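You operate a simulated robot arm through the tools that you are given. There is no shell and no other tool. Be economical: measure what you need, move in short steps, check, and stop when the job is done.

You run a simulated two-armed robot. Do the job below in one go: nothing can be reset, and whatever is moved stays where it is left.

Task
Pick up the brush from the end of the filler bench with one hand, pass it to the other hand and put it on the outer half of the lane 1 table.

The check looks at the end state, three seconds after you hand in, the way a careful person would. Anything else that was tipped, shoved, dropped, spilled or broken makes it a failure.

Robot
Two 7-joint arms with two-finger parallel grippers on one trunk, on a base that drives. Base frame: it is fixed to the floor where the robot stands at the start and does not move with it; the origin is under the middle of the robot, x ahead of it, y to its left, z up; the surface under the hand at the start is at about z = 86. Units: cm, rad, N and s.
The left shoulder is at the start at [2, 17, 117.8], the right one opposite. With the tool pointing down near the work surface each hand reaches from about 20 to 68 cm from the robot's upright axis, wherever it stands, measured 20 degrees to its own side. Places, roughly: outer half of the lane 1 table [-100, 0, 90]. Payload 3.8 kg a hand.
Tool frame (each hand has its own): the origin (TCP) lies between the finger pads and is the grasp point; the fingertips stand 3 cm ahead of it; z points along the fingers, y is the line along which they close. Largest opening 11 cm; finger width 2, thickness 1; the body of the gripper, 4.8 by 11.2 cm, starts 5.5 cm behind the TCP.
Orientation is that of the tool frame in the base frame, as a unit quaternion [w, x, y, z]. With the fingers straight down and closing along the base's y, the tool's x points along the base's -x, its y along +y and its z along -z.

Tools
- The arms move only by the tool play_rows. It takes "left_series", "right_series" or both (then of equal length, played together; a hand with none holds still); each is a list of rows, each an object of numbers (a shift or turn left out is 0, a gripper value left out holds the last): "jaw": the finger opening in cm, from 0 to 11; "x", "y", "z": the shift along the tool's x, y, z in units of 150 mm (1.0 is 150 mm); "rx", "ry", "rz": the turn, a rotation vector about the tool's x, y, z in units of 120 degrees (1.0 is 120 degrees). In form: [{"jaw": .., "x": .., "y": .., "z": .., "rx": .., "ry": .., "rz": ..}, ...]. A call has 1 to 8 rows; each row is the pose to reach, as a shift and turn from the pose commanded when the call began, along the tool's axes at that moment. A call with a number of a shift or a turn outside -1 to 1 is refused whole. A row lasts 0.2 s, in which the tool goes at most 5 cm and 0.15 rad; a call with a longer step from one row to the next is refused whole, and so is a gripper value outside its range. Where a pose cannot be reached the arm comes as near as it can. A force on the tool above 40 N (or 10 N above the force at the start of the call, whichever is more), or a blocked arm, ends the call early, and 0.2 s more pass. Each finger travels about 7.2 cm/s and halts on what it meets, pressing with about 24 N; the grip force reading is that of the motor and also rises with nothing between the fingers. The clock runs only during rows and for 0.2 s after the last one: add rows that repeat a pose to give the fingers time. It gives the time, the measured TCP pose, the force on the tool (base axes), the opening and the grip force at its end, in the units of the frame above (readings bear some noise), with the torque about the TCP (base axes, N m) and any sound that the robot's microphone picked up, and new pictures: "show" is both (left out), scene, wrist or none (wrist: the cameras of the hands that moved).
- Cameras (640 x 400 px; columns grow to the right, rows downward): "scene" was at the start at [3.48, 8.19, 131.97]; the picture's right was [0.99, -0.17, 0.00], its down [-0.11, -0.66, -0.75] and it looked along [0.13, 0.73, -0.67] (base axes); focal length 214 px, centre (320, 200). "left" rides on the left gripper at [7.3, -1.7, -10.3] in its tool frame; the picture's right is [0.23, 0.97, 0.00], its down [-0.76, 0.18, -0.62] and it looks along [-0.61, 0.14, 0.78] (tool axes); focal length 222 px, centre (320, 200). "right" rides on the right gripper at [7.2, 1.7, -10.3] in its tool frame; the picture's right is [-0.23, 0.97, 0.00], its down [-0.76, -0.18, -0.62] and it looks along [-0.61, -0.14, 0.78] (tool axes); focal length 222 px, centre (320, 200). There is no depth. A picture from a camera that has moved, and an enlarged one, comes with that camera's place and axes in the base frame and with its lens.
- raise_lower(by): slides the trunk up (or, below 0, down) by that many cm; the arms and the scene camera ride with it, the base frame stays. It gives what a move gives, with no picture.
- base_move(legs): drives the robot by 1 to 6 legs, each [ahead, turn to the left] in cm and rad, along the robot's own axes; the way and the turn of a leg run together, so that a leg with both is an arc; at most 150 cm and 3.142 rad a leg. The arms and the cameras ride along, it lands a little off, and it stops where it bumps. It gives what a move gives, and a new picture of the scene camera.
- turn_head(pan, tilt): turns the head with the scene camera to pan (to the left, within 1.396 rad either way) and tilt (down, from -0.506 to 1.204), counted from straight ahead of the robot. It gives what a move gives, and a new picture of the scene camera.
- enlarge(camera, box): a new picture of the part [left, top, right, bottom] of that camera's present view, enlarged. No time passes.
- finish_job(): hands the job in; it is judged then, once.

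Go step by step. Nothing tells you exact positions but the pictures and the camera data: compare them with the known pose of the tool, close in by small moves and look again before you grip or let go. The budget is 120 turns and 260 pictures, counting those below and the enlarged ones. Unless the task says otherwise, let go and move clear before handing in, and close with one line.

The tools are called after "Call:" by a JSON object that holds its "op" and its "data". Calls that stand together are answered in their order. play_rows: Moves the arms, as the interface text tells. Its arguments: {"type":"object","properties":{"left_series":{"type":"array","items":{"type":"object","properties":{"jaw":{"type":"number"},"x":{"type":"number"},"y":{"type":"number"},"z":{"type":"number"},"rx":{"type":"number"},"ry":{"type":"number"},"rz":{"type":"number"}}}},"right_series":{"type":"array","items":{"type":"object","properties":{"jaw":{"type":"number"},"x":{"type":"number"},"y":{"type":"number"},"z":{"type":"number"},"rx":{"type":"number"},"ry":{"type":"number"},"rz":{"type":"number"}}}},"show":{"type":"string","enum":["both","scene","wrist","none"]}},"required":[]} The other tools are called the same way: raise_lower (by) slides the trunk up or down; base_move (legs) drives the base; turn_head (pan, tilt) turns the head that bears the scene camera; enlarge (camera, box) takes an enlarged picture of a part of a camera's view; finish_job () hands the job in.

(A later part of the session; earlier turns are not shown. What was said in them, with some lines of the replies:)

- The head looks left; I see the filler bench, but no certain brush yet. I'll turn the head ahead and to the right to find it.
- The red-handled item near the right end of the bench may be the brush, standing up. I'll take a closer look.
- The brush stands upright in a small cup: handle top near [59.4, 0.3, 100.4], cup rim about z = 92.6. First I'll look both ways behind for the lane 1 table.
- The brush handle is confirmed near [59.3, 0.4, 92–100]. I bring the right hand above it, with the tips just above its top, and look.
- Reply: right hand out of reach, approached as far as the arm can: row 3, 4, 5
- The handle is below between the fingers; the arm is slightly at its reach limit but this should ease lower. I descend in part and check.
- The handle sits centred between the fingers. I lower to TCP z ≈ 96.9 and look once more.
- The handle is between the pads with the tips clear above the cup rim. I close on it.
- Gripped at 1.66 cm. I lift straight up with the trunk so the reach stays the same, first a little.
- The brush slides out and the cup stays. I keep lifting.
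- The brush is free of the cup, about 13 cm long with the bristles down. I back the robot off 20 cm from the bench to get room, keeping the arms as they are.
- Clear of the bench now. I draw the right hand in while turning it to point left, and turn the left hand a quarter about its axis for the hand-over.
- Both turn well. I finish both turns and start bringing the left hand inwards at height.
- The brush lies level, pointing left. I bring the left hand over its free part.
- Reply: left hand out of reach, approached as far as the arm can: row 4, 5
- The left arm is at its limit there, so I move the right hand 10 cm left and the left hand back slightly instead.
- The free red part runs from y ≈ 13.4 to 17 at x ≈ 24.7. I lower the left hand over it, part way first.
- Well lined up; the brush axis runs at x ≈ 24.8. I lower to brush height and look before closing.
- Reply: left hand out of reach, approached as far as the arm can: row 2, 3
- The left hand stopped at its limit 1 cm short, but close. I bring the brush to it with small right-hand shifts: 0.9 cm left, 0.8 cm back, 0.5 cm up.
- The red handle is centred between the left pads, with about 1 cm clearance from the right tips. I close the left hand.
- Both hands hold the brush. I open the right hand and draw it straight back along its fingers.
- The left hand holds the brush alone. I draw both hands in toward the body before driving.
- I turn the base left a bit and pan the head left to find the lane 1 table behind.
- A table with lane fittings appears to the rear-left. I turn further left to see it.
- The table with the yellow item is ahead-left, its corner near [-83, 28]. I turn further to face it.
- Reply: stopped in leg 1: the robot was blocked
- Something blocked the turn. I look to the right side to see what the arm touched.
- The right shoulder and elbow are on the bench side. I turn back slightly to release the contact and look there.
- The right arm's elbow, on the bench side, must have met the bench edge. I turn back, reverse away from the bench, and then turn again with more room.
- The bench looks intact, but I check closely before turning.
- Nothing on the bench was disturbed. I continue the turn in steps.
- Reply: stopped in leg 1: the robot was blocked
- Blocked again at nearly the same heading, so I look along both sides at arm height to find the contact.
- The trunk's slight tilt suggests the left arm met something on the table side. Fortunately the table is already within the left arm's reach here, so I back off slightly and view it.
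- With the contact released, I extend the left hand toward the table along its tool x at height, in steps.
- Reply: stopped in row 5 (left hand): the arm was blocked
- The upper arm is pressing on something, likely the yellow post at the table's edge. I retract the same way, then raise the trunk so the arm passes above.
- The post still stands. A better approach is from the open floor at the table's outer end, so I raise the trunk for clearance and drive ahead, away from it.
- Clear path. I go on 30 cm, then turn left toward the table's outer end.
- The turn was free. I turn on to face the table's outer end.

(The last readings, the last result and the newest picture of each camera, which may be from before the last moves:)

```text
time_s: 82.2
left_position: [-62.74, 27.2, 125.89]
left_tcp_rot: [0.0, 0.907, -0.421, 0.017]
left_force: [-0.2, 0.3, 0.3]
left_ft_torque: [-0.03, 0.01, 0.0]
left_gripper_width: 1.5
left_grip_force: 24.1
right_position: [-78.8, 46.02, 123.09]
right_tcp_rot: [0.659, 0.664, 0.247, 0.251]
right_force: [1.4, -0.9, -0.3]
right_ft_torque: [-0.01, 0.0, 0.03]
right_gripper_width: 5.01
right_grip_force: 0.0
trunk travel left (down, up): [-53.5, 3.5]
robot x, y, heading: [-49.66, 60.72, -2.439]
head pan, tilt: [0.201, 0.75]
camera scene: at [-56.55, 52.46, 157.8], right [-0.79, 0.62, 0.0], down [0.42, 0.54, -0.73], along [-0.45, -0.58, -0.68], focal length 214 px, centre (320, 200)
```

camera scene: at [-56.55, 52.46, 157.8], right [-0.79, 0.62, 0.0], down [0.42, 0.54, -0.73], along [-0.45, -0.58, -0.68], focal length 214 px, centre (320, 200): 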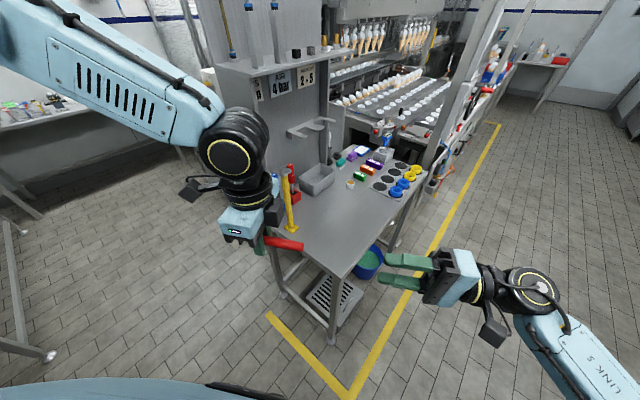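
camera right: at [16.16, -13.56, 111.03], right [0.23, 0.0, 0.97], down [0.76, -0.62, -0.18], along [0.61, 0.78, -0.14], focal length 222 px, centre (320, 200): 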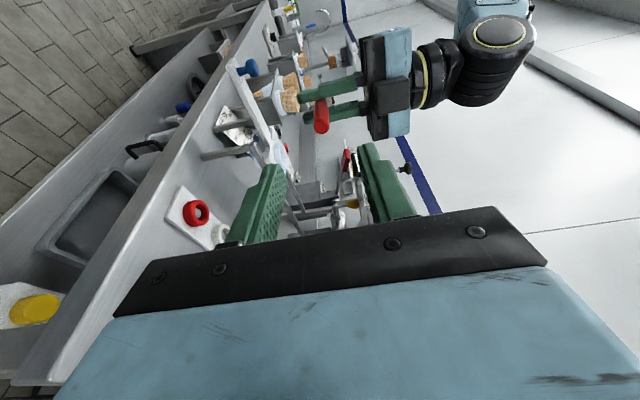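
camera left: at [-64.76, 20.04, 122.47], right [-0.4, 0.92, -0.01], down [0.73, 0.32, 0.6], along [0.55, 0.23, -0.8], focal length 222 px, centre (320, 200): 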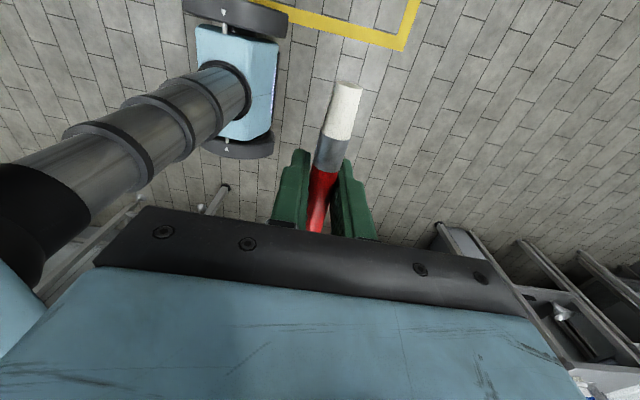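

Now I see the whole table. I take a closer look at its surface and the post.

Call:
{"op": "enlarge", "data": {"camera": "scene", "box": [230, 90, 450, 290]}}

```text
2.00 times, centred on (340, 190) of scene
camera zoom: at [-56.55, 52.46, 157.8], right [-0.79, 0.62, 0.0], down [0.42, 0.54, -0.73], along [-0.45, -0.58, -0.68], focal length 429 px, centre (280, 220)
```

zoom: 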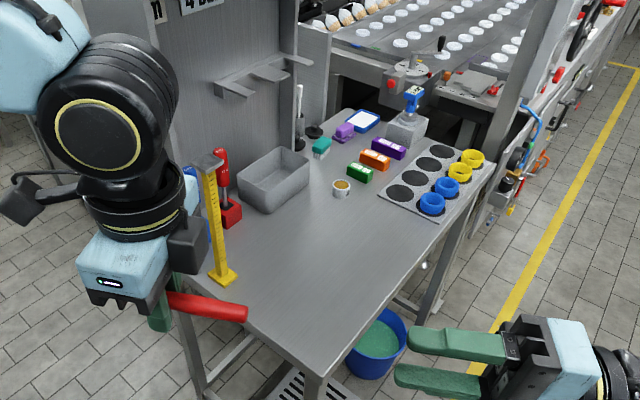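

The outer half is the near part of the table, with clear space around [-95, 10]. I turn the left hand back to its easy yaw first, for better reach.

Call:
{"op": "play_rows", "data": {"left_series": [{"rz": -0.07}, {"rz": -0.14}, {"rz": -0.21}, {"rz": -0.28}, {"rz": -0.35}, {"rz": -0.42}, {"rz": -0.49}, {"rz": -0.56}], "show": "none"}}

Call:
{"op": "play_rows", "data": {"left_series": [{"rz": -0.065}, {"rz": -0.13}, {"rz": -0.19}, {"rz": -0.19}], "show": "none"}}

Call:
{"op": "base_move", "data": {"legs": [[11, 0]]}}

```text
time_s: 84.0
left_position: [-62.7, 27.24, 125.88]
left_tcp_rot: [0.009, 0.988, 0.152, 0.013]
left_force: [0.3, -0.5, -0.1]
left_ft_torque: [0.01, 0.01, 0.0]
left_gripper_width: 1.48
left_grip_force: 24.1
right_position: [-78.89, 45.98, 123.16]
right_tcp_rot: [0.659, 0.665, 0.247, 0.251]
right_force: [0.5, 0.3, -0.2]
right_ft_torque: [0.01, 0.01, 0.01]
right_gripper_width: 4.99
right_grip_force: 0.1
trunk travel left (down, up): [-53.5, 3.5]
robot x, y, heading: [-49.7, 60.71, -2.438]
head pan, tilt: [0.201, 0.75]
```

```text
time_s: 85.0
left_position: [-62.64, 27.25, 125.83]
left_tcp_rot: [0.012, 0.939, 0.344, 0.012]
left_force: [0.4, -0.4, 1.1]
left_ft_torque: [-0.02, -0.01, -0.04]
left_gripper_width: 1.48
left_grip_force: 23.7
right_position: [-78.8, 45.93, 123.18]
right_tcp_rot: [0.659, 0.664, 0.247, 0.252]
right_force: [-0.2, 0.7, -0.6]
right_ft_torque: [-0.05, 0.0, -0.01]
right_gripper_width: 5.01
right_grip_force: 0.0
trunk travel left (down, up): [-53.5, 3.5]
robot x, y, heading: [-49.87, 60.21, -2.442]
head pan, tilt: [0.201, 0.75]
```

```text
time_s: 86.2
left_position: [-71.16, 20.15, 125.92]
left_tcp_rot: [0.013, 0.939, 0.344, 0.012]
left_force: [-1.2, -1.0, -0.2]
left_ft_torque: [0.03, -0.04, 0.0]
left_gripper_width: 1.48
left_grip_force: 23.4
right_position: [-86.98, 38.9, 123.1]
right_tcp_rot: [0.659, 0.664, 0.247, 0.251]
right_force: [0.1, -0.4, -0.2]
right_ft_torque: [0.02, 0.0, 0.0]
right_gripper_width: 5.0
right_grip_force: 0.1
trunk travel left (down, up): [-53.5, 3.5]
robot x, y, heading: [-58.14, 53.12, -2.438]
head pan, tilt: [0.201, 0.75]
camera scene: at [-64.87, 45.39, 157.81], right [-0.79, 0.62, 0.0], down [0.42, 0.54, -0.73], along [-0.45, -0.58, -0.68], focal length 214 px, centre (320, 200)
```

scene: 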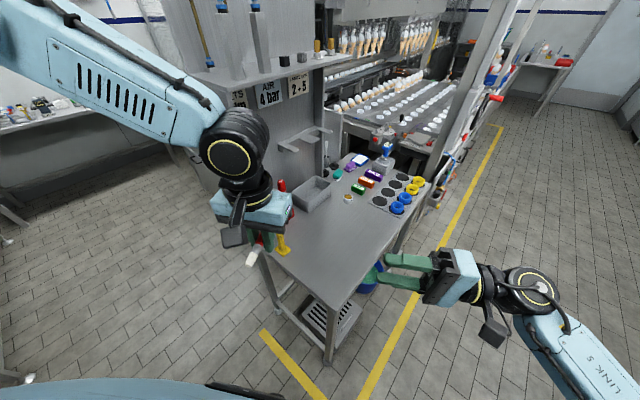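

Good. The left hand can move over the free area, passing about 15 cm from the yellow post. I move half-way and look.

Call:
{"op": "play_rows", "data": {"left_series": [{"x": -0.27, "y": -0.09}, {"x": -0.54, "y": -0.18}, {"x": -0.8, "y": -0.27}, {"x": -0.8, "y": -0.27}], "show": "none"}}

Call:
{"op": "play_rows", "data": {"left_series": [{"x": -0.26, "y": -0.09}, {"x": -0.52, "y": -0.18}, {"x": -0.78, "y": -0.27}, {"x": -0.78, "y": -0.27}]}}

```text
time_s: 87.2
left_position: [-80.6, 14.57, 126.21]
left_tcp_rot: [0.012, 0.939, 0.344, 0.011]
left_force: [-0.8, 0.1, 0.1]
left_ft_torque: [-0.01, -0.05, 0.0]
left_gripper_width: 1.47
left_grip_force: 23.5
left hand out of reach, approached as far as the arm can: row 3, 4
right_position: [-87.09, 38.96, 123.09]
right_tcp_rot: [0.66, 0.664, 0.247, 0.251]
right_force: [0.7, -0.5, -0.3]
right_ft_torque: [0.01, 0.04, 0.0]
right_gripper_width: 5.01
right_grip_force: 0.0
trunk travel left (down, up): [-53.5, 3.5]
robot x, y, heading: [-58.19, 53.25, -2.436]
head pan, tilt: [0.201, 0.75]
```

```text
time_s: 88.2
left_position: [-82.49, 8.92, 128.12]
left_tcp_rot: [0.012, 0.939, 0.343, 0.01]
left_force: [0.0, 0.7, -0.5]
left_ft_torque: [-0.01, -0.01, 0.01]
left_gripper_width: 1.49
left_grip_force: 23.6
left hand out of reach, approached as far as the arm can: row 1, 2, 3, 4
right_position: [-87.0, 38.78, 123.19]
right_tcp_rot: [0.659, 0.665, 0.247, 0.252]
right_force: [0.4, -0.3, -0.1]
right_ft_torque: [0.0, 0.05, 0.0]
right_gripper_width: 5.02
right_grip_force: 0.2
trunk travel left (down, up): [-53.5, 3.5]
robot x, y, heading: [-57.81, 53.69, -2.439]
head pan, tilt: [0.201, 0.75]
camera scene: at [-64.89, 45.39, 157.8], right [-0.79, 0.62, 0.0], down [0.42, 0.54, -0.73], along [-0.45, -0.58, -0.68], focal length 214 px, centre (320, 200)
camera left: at [-78.49, 15.08, 138.49], right [0.8, -0.6, 0.03], down [-0.49, -0.62, 0.62], along [-0.35, -0.51, -0.79], focal length 222 px, centre (320, 200)
```

scene: 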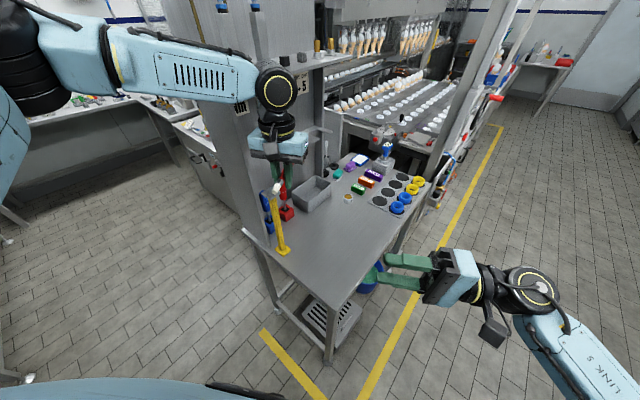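
left: 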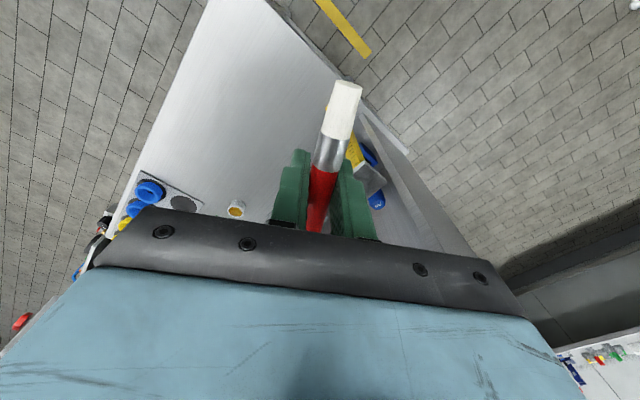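

The left arm cannot go further inward, so I turn the base right by 0.25 rad; this swings the hand over the free area and away from the post.

Call:
{"op": "base_move", "data": {"legs": [[0, -0.25]]}}

```text
time_s: 89.4
left_position: [-92.8, 16.35, 128.07]
left_tcp_rot: [0.013, 0.974, 0.224, 0.009]
left_force: [-0.6, 0.5, -0.7]
left_ft_torque: [-0.01, -0.04, -0.01]
left_gripper_width: 1.48
left_grip_force: 23.8
right_position: [-89.75, 46.46, 123.13]
right_tcp_rot: [0.686, 0.689, 0.163, 0.168]
right_force: [-0.3, -0.6, 0.2]
right_ft_torque: [0.0, 0.01, -0.01]
right_gripper_width: 5.01
right_grip_force: 0.0
trunk travel left (down, up): [-53.5, 3.5]
robot x, y, heading: [-58.2, 53.72, -2.685]
head pan, tilt: [0.201, 0.75]
camera scene: at [-66.64, 47.29, 157.8], right [-0.61, 0.79, 0.0], down [0.54, 0.42, -0.73], along [-0.58, -0.45, -0.68], focal length 214 px, centre (320, 200)
```

scene: 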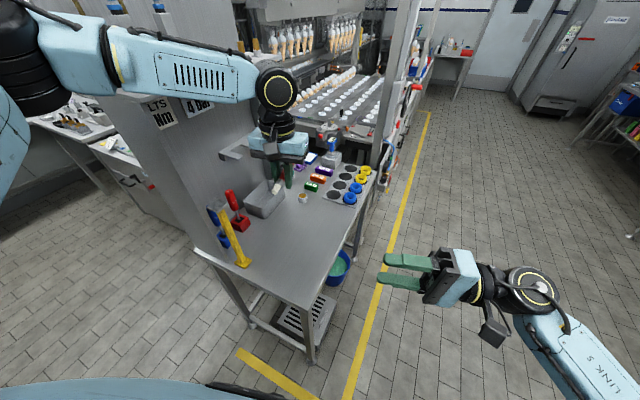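

The hand is now above the free area near [-93, 16]. The forearm passes over the yellow post, so I lower mainly with the arm, keeping the elbow high.

Call:
{"op": "play_rows", "data": {"left_series": [{"z": 0.25, "y": 0.03}, {"z": 0.5, "y": 0.06}, {"z": 0.75, "y": 0.1}, {"z": 1.0, "y": 0.13}, {"z": 1.0, "y": 0.13}]}}

```text
time_s: 90.6
left_position: [-88.16, 13.08, 115.91]
left_tcp_rot: [0.013, 0.975, 0.223, 0.01]
left_force: [-0.2, -1.1, 0.0]
left_ft_torque: [-0.01, 0.06, -0.02]
left_gripper_width: 1.49
left_grip_force: 24.3
left hand out of reach, approached as far as the arm can: row 1, 2, 3, 4, 5
right_position: [-89.77, 46.57, 123.13]
right_tcp_rot: [0.685, 0.69, 0.163, 0.168]
right_force: [0.1, 0.3, 0.6]
right_ft_torque: [0.02, -0.02, 0.02]
right_gripper_width: 5.0
right_grip_force: 0.0
trunk travel left (down, up): [-53.5, 3.5]
robot x, y, heading: [-58.25, 53.5, -2.687]
head pan, tilt: [0.201, 0.75]
camera scene: at [-66.64, 47.3, 157.8], right [-0.61, 0.79, 0.0], down [0.54, 0.42, -0.73], along [-0.58, -0.45, -0.68], focal length 214 px, centre (320, 200)
camera left: at [-82.56, 17.97, 126.39], right [0.63, -0.78, 0.03], down [-0.62, -0.48, 0.62], along [-0.47, -0.41, -0.79], focal length 222 px, centre (320, 200)
```

scene: 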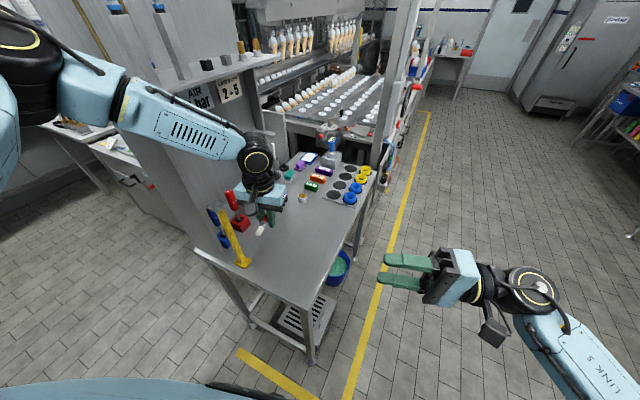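
left: 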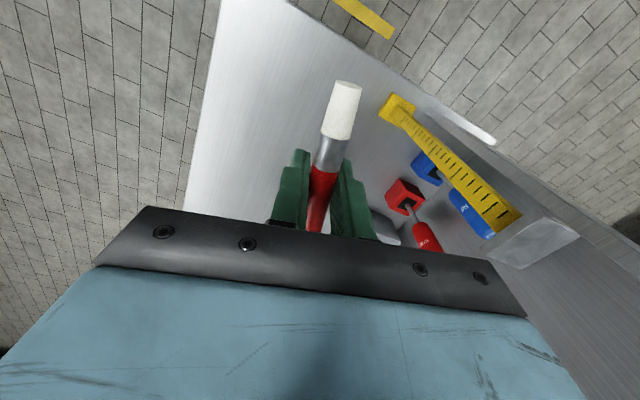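

The arm sits at a joint limit inward again. I turn the base a little further right, so the target lies more to the left hand's own side.

Call:
{"op": "base_move", "data": {"legs": [[0, -0.25]]}}

Call:
{"op": "play_rows", "data": {"left_series": [{"y": 0.2, "x": 0.03}, {"y": 0.4, "x": 0.06}, {"y": 0.55, "x": 0.08}, {"y": 0.55, "x": 0.08}]}}

```text
time_s: 91.9
left_position: [-97.14, 21.88, 116.04]
left_tcp_rot: [0.014, 0.995, 0.1, 0.009]
left_force: [0.1, 0.4, 0.1]
left_ft_torque: [0.01, 0.0, 0.01]
left_gripper_width: 1.47
left_grip_force: 23.7
right_position: [-90.55, 54.64, 123.11]
right_tcp_rot: [0.702, 0.704, 0.075, 0.081]
right_force: [0.1, -0.1, -0.5]
right_ft_torque: [-0.01, 0.01, 0.01]
right_gripper_width: 5.0
right_grip_force: 0.0
trunk travel left (down, up): [-53.5, 3.5]
robot x, y, heading: [-58.26, 52.92, -2.94]
head pan, tilt: [0.201, 0.75]
camera scene: at [-67.85, 49.58, 157.8], right [-0.39, 0.92, 0.0], down [0.63, 0.27, -0.73], along [-0.67, -0.29, -0.68], focal length 214 px, centre (320, 200)
```

scene: 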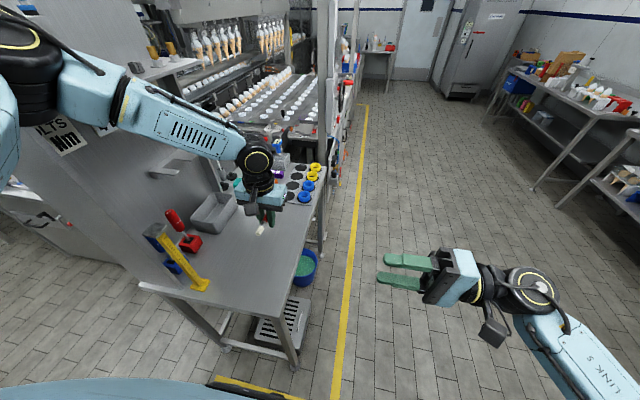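

```text
time_s: 92.9
left_position: [-94.38, 13.95, 116.32]
left_tcp_rot: [0.015, 0.995, 0.1, 0.007]
left_force: [-0.1, 0.9, -0.3]
left_ft_torque: [0.01, -0.02, -0.02]
left_gripper_width: 1.47
left_grip_force: 24.7
right_position: [-90.54, 54.75, 123.14]
right_tcp_rot: [0.701, 0.704, 0.075, 0.081]
right_force: [0.4, -0.1, 0.7]
right_ft_torque: [0.01, 0.0, -0.02]
right_gripper_width: 5.01
right_grip_force: 0.1
trunk travel left (down, up): [-53.5, 3.5]
robot x, y, heading: [-58.21, 52.91, -2.941]
head pan, tilt: [0.201, 0.75]
camera scene: at [-67.88, 49.6, 157.8], right [-0.39, 0.92, 0.0], down [0.63, 0.27, -0.73], along [-0.67, -0.29, -0.68], focal length 214 px, centre (320, 200)
camera left: at [-87.79, 17.21, 126.66], right [0.42, -0.91, 0.03], down [-0.72, -0.31, 0.62], along [-0.55, -0.28, -0.79], focal length 222 px, centre (320, 200)
```

scene: 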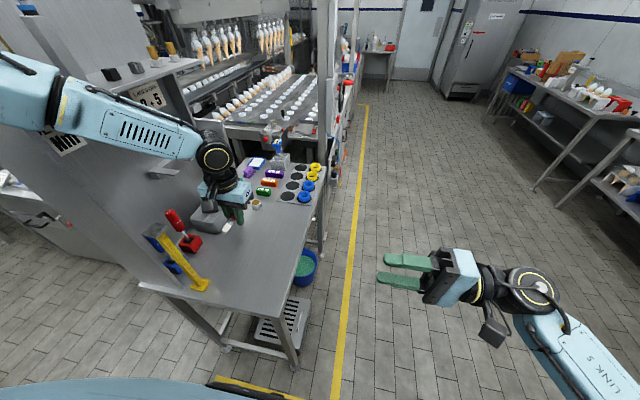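
left: 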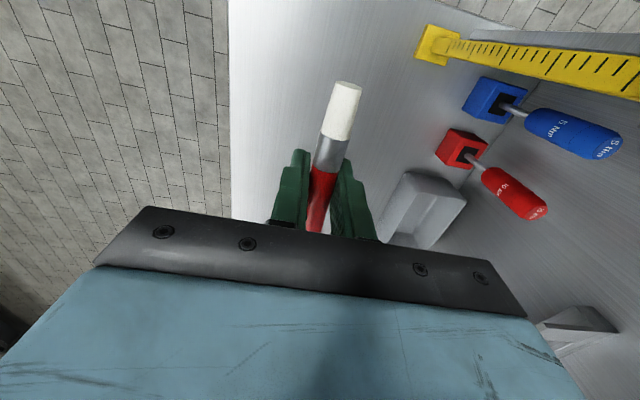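

The hand is over the clear strip, with the ruler and tool stands off to its left. I lower by arm 9 cm and watch the elbow.

Call:
{"op": "play_rows", "data": {"left_series": [{"z": 0.15, "y": -0.03}, {"z": 0.3, "y": -0.06}, {"z": 0.45, "y": -0.1}, {"z": 0.6, "y": -0.1}, {"z": 0.6, "y": -0.1}]}}

```text
time_s: 94.1
left_position: [-93.24, 14.69, 109.1]
left_tcp_rot: [0.014, 0.995, 0.099, 0.008]
left_force: [0.3, 0.0, 0.2]
left_ft_torque: [-0.02, -0.03, -0.01]
left_gripper_width: 1.49
left_grip_force: 23.6
left hand out of reach, approached as far as the arm can: row 3, 4, 5
right_position: [-90.48, 54.57, 123.06]
right_tcp_rot: [0.701, 0.705, 0.075, 0.081]
right_force: [-0.3, -0.1, -0.2]
right_ft_torque: [0.01, 0.02, -0.01]
right_gripper_width: 4.99
right_grip_force: 0.0
trunk travel left (down, up): [-53.5, 3.5]
robot x, y, heading: [-57.75, 52.84, -2.938]
head pan, tilt: [0.201, 0.75]
camera scene: at [-67.89, 49.62, 157.8], right [-0.39, 0.92, 0.0], down [0.63, 0.27, -0.73], along [-0.67, -0.29, -0.68], focal length 214 px, centre (320, 200)
camera left: at [-86.73, 17.98, 119.47], right [0.42, -0.91, 0.03], down [-0.72, -0.31, 0.62], along [-0.55, -0.28, -0.78], focal length 222 px, centre (320, 200)
```

scene: 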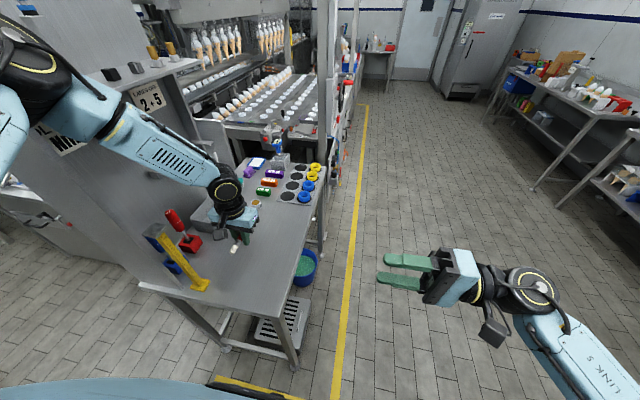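
left: 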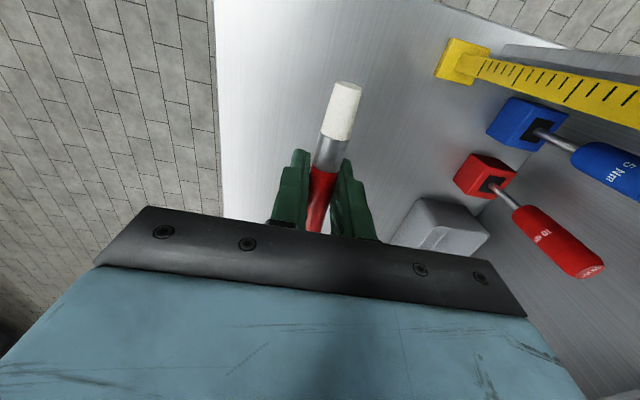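

The arm reaches its limit at this height, so the trunk must come down too. I check the elbow's clearance from the panel and the ruler first.

Call:
{"op": "turn_head", "data": {"pan": 0.8, "tilt": 0.4}}

Call:
{"op": "enlarge", "data": {"camera": "right", "box": [0, 0, 640, 400]}}

```text
time_s: 95.1
left_position: [-93.23, 14.59, 109.06]
left_tcp_rot: [0.014, 0.995, 0.099, 0.007]
left_force: [-0.3, -0.9, -1.0]
left_ft_torque: [-0.02, 0.01, 0.03]
left_gripper_width: 1.5
left_grip_force: 23.6
right_position: [-90.43, 54.46, 123.25]
right_tcp_rot: [0.701, 0.705, 0.075, 0.081]
right_force: [-0.3, -0.5, 1.1]
right_ft_torque: [-0.01, 0.01, 0.01]
right_gripper_width: 5.01
right_grip_force: 0.0
trunk travel left (down, up): [-53.5, 3.5]
robot x, y, heading: [-58.41, 52.91, -2.941]
head pan, tilt: [0.799, 0.4]
camera scene: at [-65.22, 45.02, 160.91], right [-0.84, 0.54, 0.0], down [0.21, 0.33, -0.92], along [-0.5, -0.78, -0.39], focal length 214 px, centre (320, 200)
```

scene: 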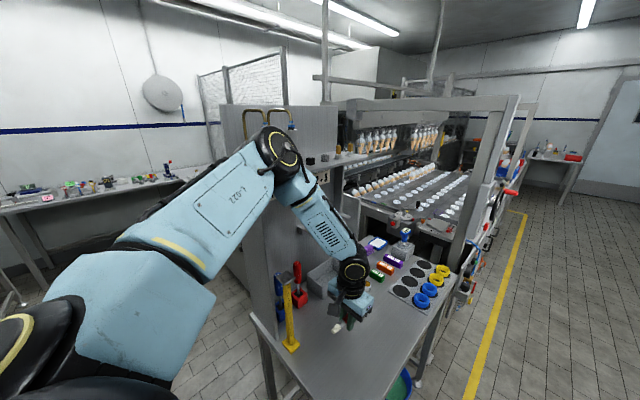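

```text
1.00 times, centred on (320, 200) of right (not enlarged: the box is as wide or as high as the picture)
camera zoom: at [-85.69, 66.09, 124.83], right [-0.23, -0.06, 0.97], down [-0.88, 0.44, -0.18], along [-0.42, -0.89, -0.15], focal length 222 px, centre (320, 200)
```

zoom: 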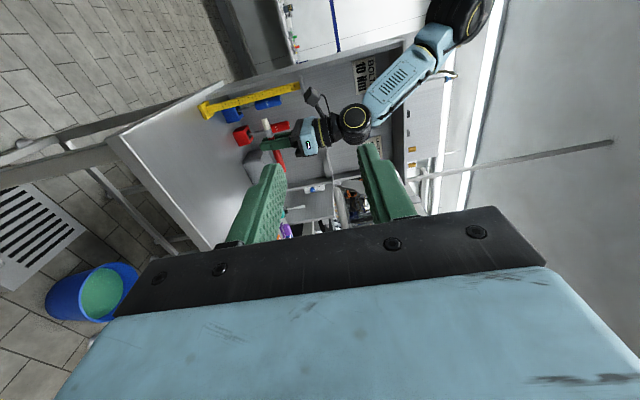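

The elbow is near [-79, 11, 153], well clear of the panel and the ruler even when lowered. I lower the trunk 14 cm.

Call:
{"op": "raise_lower", "data": {"by": -14}}

Call:
{"op": "enlarge", "data": {"camera": "left", "box": [160, 0, 640, 300]}}

Call:
{"op": "enlarge", "data": {"camera": "scene", "box": [220, 180, 480, 360]}}

Call:
{"op": "enlarge", "data": {"camera": "right", "box": [120, 40, 440, 240]}}

```text
time_s: 96.8
left_position: [-93.17, 14.64, 95.11]
left_tcp_rot: [0.013, 0.995, 0.1, 0.008]
left_force: [-1.0, 0.0, 0.4]
left_ft_torque: [-0.03, -0.01, -0.01]
left_gripper_width: 1.47
left_grip_force: 23.5
right_position: [-90.47, 54.55, 109.15]
right_tcp_rot: [0.701, 0.704, 0.074, 0.081]
right_force: [-0.6, 0.0, -1.3]
right_ft_torque: [-0.01, 0.02, 0.0]
right_gripper_width: 4.99
right_grip_force: 0.0
trunk travel left (down, up): [-39.5, 17.5]
robot x, y, heading: [-58.43, 52.82, -2.94]
head pan, tilt: [0.799, 0.4]
```

```text
1.33 times, centred on (400, 150) of left
camera zoom: at [-86.7, 17.95, 105.5], right [0.42, -0.91, 0.03], down [-0.72, -0.31, 0.62], along [-0.55, -0.28, -0.78], focal length 296 px, centre (213, 267)
```

zoom: 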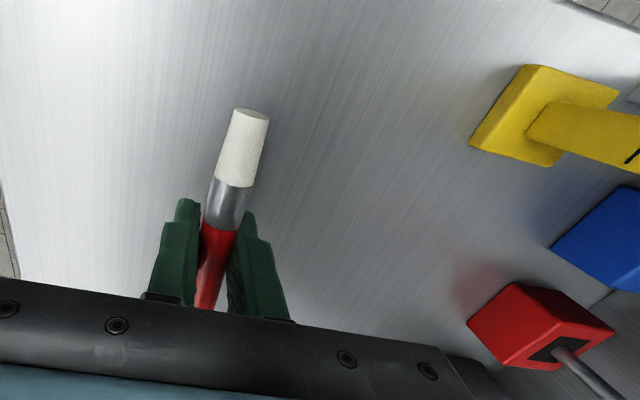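

```text
2.22 times, centred on (350, 270) of scene
camera zoom: at [-65.2, 45.01, 146.92], right [-0.84, 0.54, 0.0], down [0.21, 0.33, -0.92], along [-0.5, -0.78, -0.39], focal length 477 px, centre (253, 44)
```

zoom: 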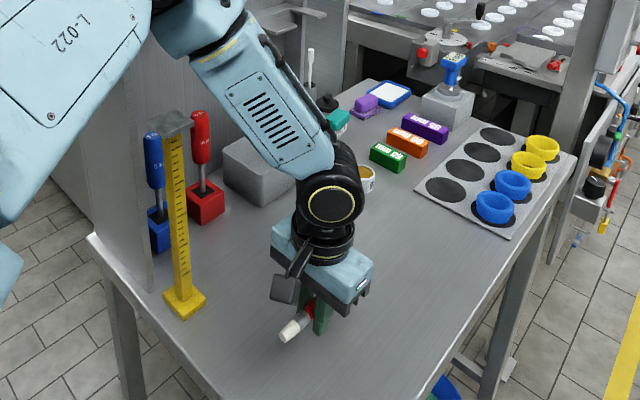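

```text
2.00 times, centred on (280, 140) of right
camera zoom: at [-85.68, 66.09, 110.85], right [-0.23, -0.06, 0.97], down [-0.88, 0.44, -0.18], along [-0.42, -0.89, -0.15], focal length 444 px, centre (400, 320)
```

zoom: 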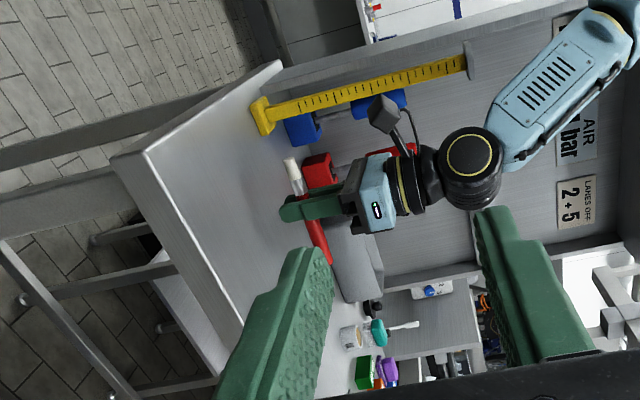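

Everything is clear: the brush hangs level over the bare near strip. I lower 3 cm more and check against the table surface.

Call:
{"op": "raise_lower", "data": {"by": -3}}

Call:
{"op": "enlarge", "data": {"camera": "right", "box": [220, 80, 320, 180]}}

Call:
{"op": "enlarge", "data": {"camera": "scene", "box": [300, 250, 400, 350]}}

```text
time_s: 97.5
left_position: [-93.18, 14.7, 92.01]
left_tcp_rot: [0.013, 0.995, 0.101, 0.007]
left_force: [0.4, 0.3, 0.5]
left_ft_torque: [0.0, -0.02, 0.02]
left_gripper_width: 1.48
left_grip_force: 24.0
right_position: [-90.43, 54.6, 106.13]
right_tcp_rot: [0.7, 0.705, 0.075, 0.081]
right_force: [1.0, -0.2, -0.1]
right_ft_torque: [0.01, -0.01, 0.05]
right_gripper_width: 5.0
right_grip_force: 0.1
trunk travel left (down, up): [-36.5, 20.5]
robot x, y, heading: [-58.12, 53.68, -2.935]
head pan, tilt: [0.799, 0.4]
```

```text
4.00 times, centred on (270, 130) of right
camera zoom: at [-85.67, 66.1, 107.84], right [-0.23, -0.06, 0.97], down [-0.88, 0.44, -0.18], along [-0.42, -0.89, -0.15], focal length 888 px, centre (520, 480)
```

zoom: 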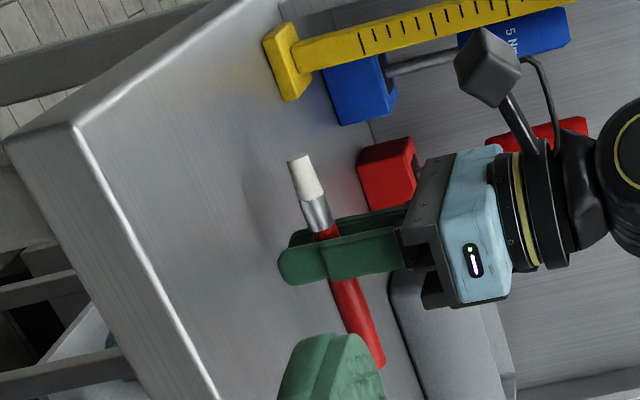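

```text
4.00 times, centred on (350, 300) of scene
camera zoom: at [-65.19, 45.02, 143.91], right [-0.84, 0.54, 0.0], down [0.21, 0.33, -0.92], along [-0.5, -0.78, -0.39], focal length 858 px, centre (200, -200)
```

zoom: 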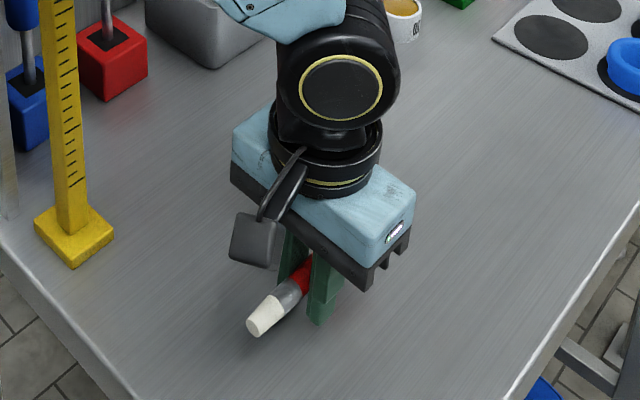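

Still a little above the table. I go down in small steps, watching the force.

Call:
{"op": "raise_lower", "data": {"by": -1.2}}

Call:
{"op": "play_rows", "data": {"left_series": [{"z": 0.02}, {"z": 0.04}, {"z": 0.06}, {"z": 0.06}], "show": "none"}}

Call:
{"op": "enlarge", "data": {"camera": "scene", "box": [300, 240, 400, 340]}}

```text
time_s: 98.1
left_position: [-93.05, 14.56, 91.09]
left_tcp_rot: [0.014, 0.995, 0.099, 0.006]
left_force: [2.8, -2.7, 15.7]
left_ft_torque: [0.17, 0.06, -0.08]
left_gripper_width: 1.49
left_grip_force: 23.7
right_position: [-90.38, 54.64, 105.05]
right_tcp_rot: [0.701, 0.704, 0.075, 0.08]
right_force: [-0.2, -0.1, -0.9]
right_ft_torque: [0.03, 0.02, -0.01]
right_gripper_width: 5.0
right_grip_force: 0.1
trunk travel left (down, up): [-35.3, 21.7]
robot x, y, heading: [-57.93, 53.43, -2.933]
head pan, tilt: [0.799, 0.4]
```

```text
time_s: 99.1
left_position: [-93.27, 14.6, 91.03]
left_tcp_rot: [0.014, 0.995, 0.099, 0.002]
left_force: [-8.2, -3.3, 38.9]
left_ft_torque: [0.5, 0.41, 0.15]
left_gripper_width: 1.5
left_grip_force: 23.4
left hand out of reach, approached as far as the arm can: row 2, 3, 4
right_position: [-90.45, 54.75, 104.99]
right_tcp_rot: [0.701, 0.704, 0.075, 0.081]
right_force: [-0.2, -0.1, -0.6]
right_ft_torque: [0.02, 0.02, 0.01]
right_gripper_width: 5.03
right_grip_force: 0.0
trunk travel left (down, up): [-35.3, 21.7]
robot x, y, heading: [-57.57, 53.44, -2.941]
head pan, tilt: [0.799, 0.4]
```

```text
4.00 times, centred on (350, 290) of scene
camera zoom: at [-65.1, 45.22, 142.75], right [-0.84, 0.54, 0.0], down [0.21, 0.33, -0.92], along [-0.5, -0.78, -0.39], focal length 858 px, centre (200, -160)
```

zoom: 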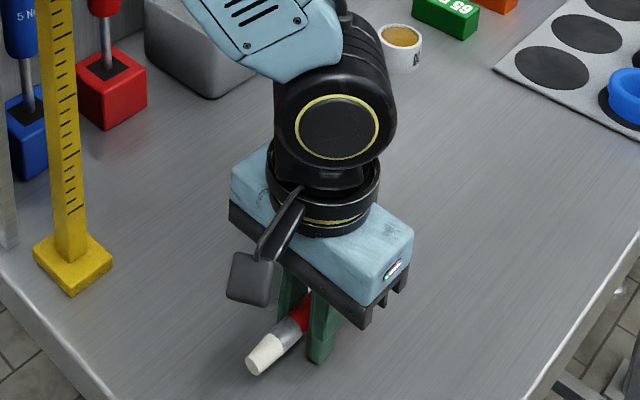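

The fingertips touch the table (surface near z = 88). I relieve the pressure, then open only slightly so the brush settles between the fingers.

Call:
{"op": "play_rows", "data": {"left_series": [{"z": -0.04}, {"z": -0.08}, {"z": -0.08}], "show": "none"}}

Call:
{"op": "play_rows", "data": {"left_series": [{"jaw": 1.8}, {"jaw": 2.1}, {"jaw": 2.4}, {"jaw": 2.4}, {"jaw": 2.4}], "show": "wrist"}}

Call:
{"op": "enlarge", "data": {"camera": "right", "box": [220, 80, 320, 180]}}

```text
time_s: 99.9
left_position: [-92.82, 14.49, 91.66]
left_tcp_rot: [0.014, 0.995, 0.1, 0.009]
left_force: [0.7, -0.7, -0.5]
left_ft_torque: [-0.01, -0.02, 0.0]
left_gripper_width: 1.49
left_grip_force: 24.1
right_position: [-90.44, 54.6, 104.99]
right_tcp_rot: [0.701, 0.705, 0.075, 0.08]
right_force: [0.5, 0.1, -0.2]
right_ft_torque: [-0.02, 0.01, 0.05]
right_gripper_width: 5.03
right_grip_force: 0.0
trunk travel left (down, up): [-35.3, 21.7]
robot x, y, heading: [-58.05, 53.08, -2.942]
head pan, tilt: [0.799, 0.4]
```

```text
time_s: 101.1
left_position: [-93.04, 14.56, 91.94]
left_tcp_rot: [0.013, 0.995, 0.1, 0.008]
left_force: [-0.3, 0.1, -0.7]
left_ft_torque: [-0.02, 0.01, -0.03]
left_gripper_width: 2.41
left_grip_force: 0.2
right_position: [-90.59, 54.65, 104.95]
right_tcp_rot: [0.701, 0.705, 0.075, 0.081]
right_force: [0.2, -0.6, -0.3]
right_ft_torque: [0.03, -0.01, -0.01]
right_gripper_width: 4.98
right_grip_force: 0.1
trunk travel left (down, up): [-35.3, 21.7]
robot x, y, heading: [-57.95, 53.34, -2.935]
head pan, tilt: [0.799, 0.4]
camera left: at [-86.48, 17.88, 102.28], right [0.42, -0.91, 0.03], down [-0.72, -0.31, 0.62], along [-0.55, -0.28, -0.78], focal length 222 px, centre (320, 200)
```

left: 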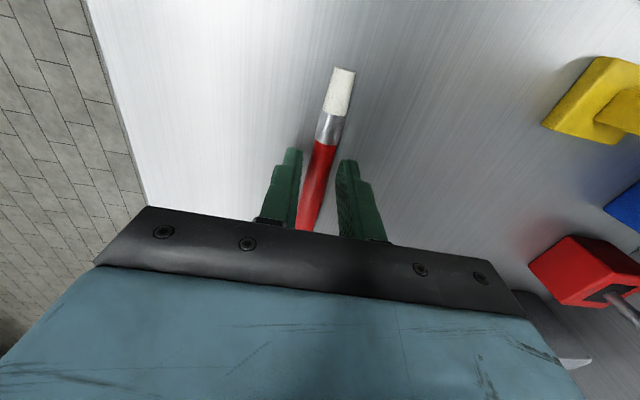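

```text
4.00 times, centred on (270, 130) of right
camera zoom: at [-85.69, 66.09, 106.64], right [-0.23, -0.06, 0.97], down [-0.88, 0.44, -0.18], along [-0.42, -0.89, -0.15], focal length 888 px, centre (520, 480)
```

zoom: 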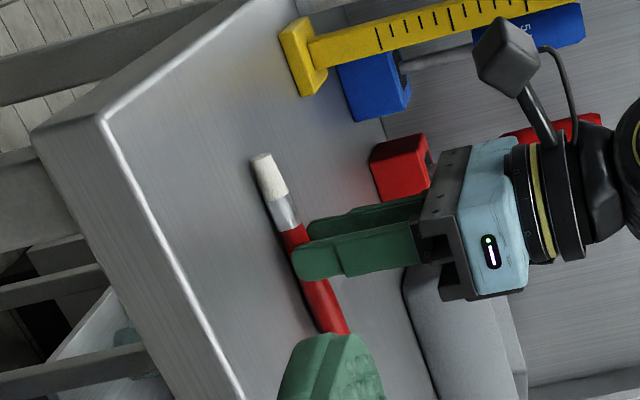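

The brush lies on the table between the fingers. I open wider and lift clear with the trunk.

Call:
{"op": "play_rows", "data": {"left_series": [{"jaw": 3}, {"jaw": 4}, {"jaw": 5}, {"jaw": 5}], "show": "none"}}

Call:
{"op": "raise_lower", "data": {"by": 16}}

Call:
{"op": "turn_head", "data": {"pan": 0.6, "tilt": 0.6}}

Call:
{"op": "enlarge", "data": {"camera": "left", "box": [0, 0, 640, 400]}}

```text
time_s: 102.1
left_position: [-93.0, 14.52, 91.92]
left_tcp_rot: [0.013, 0.995, 0.1, 0.008]
left_force: [1.0, -1.4, 0.4]
left_ft_torque: [0.02, 0.0, -0.01]
left_gripper_width: 5.01
left_grip_force: 0.0
right_position: [-90.51, 54.57, 104.84]
right_tcp_rot: [0.701, 0.705, 0.075, 0.08]
right_force: [0.2, 0.5, 0.8]
right_ft_torque: [0.0, -0.05, -0.03]
right_gripper_width: 5.0
right_grip_force: 0.0
trunk travel left (down, up): [-35.3, 21.7]
robot x, y, heading: [-58.38, 53.6, -2.941]
head pan, tilt: [0.799, 0.4]
```

```text
time_s: 103.9
left_position: [-93.01, 14.45, 107.94]
left_tcp_rot: [0.013, 0.995, 0.1, 0.007]
left_force: [-1.3, -0.6, -0.4]
left_ft_torque: [-0.04, -0.03, -0.01]
left_gripper_width: 5.02
left_grip_force: 0.2
right_position: [-90.44, 54.61, 120.99]
right_tcp_rot: [0.701, 0.705, 0.075, 0.08]
right_force: [-0.1, 0.5, 0.1]
right_ft_torque: [0.02, 0.01, 0.0]
right_gripper_width: 5.02
right_grip_force: 0.1
trunk travel left (down, up): [-51.3, 5.7]
robot x, y, heading: [-58.05, 53.37, -2.936]
head pan, tilt: [0.799, 0.4]
```

```text
time_s: 104.7
left_position: [-93.02, 14.5, 107.79]
left_tcp_rot: [0.013, 0.995, 0.1, 0.007]
left_force: [0.0, -0.3, -0.3]
left_ft_torque: [0.02, 0.01, 0.01]
left_gripper_width: 5.04
left_grip_force: 0.1
right_position: [-90.41, 54.56, 121.0]
right_tcp_rot: [0.701, 0.705, 0.075, 0.08]
right_force: [0.1, -0.1, -0.4]
right_ft_torque: [-0.04, -0.03, 0.02]
right_gripper_width: 5.01
right_grip_force: 0.0
trunk travel left (down, up): [-51.3, 5.7]
robot x, y, heading: [-57.9, 53.34, -2.937]
head pan, tilt: [0.6, 0.6]
camera scene: at [-66.35, 46.46, 156.9], right [-0.72, 0.69, 0.0], down [0.39, 0.41, -0.83], along [-0.57, -0.59, -0.56], focal length 214 px, centre (320, 200)
```

scene: 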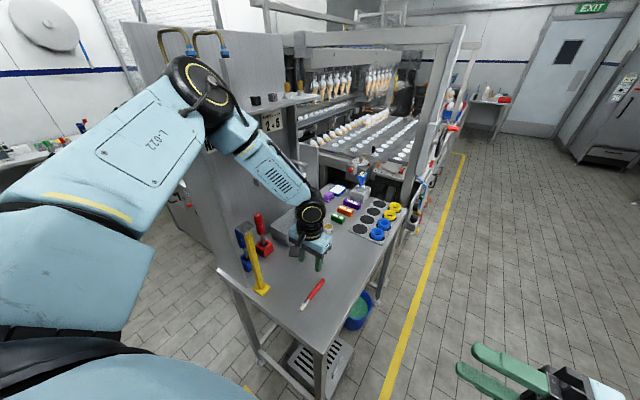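

```text
1.00 times, centred on (320, 200) of left (not enlarged: the box is as wide or as high as the picture)
camera zoom: at [-86.46, 17.89, 118.28], right [0.42, -0.91, 0.03], down [-0.72, -0.31, 0.62], along [-0.55, -0.28, -0.79], focal length 222 px, centre (320, 200)
```

zoom: 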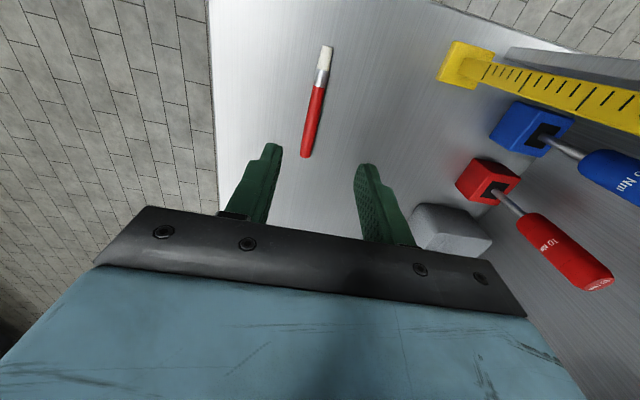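

The brush lies still on the outer half of the lane 1 table, with both hands clear and nothing around it disturbed. I hand in.

Call:
{"op": "finish_job", "data": {}}

```text
The job is handed in.
```

The brush was picked up with the right hand, passed to the left, and now lies on the outer half of the lane 1 table. The robot bumped something three times on the way: twice while turning the base, and once when the left arm pushed hard enough to tilt the trunk. I never identified what it touched; the pictures taken later showed nothing tipped or moved.
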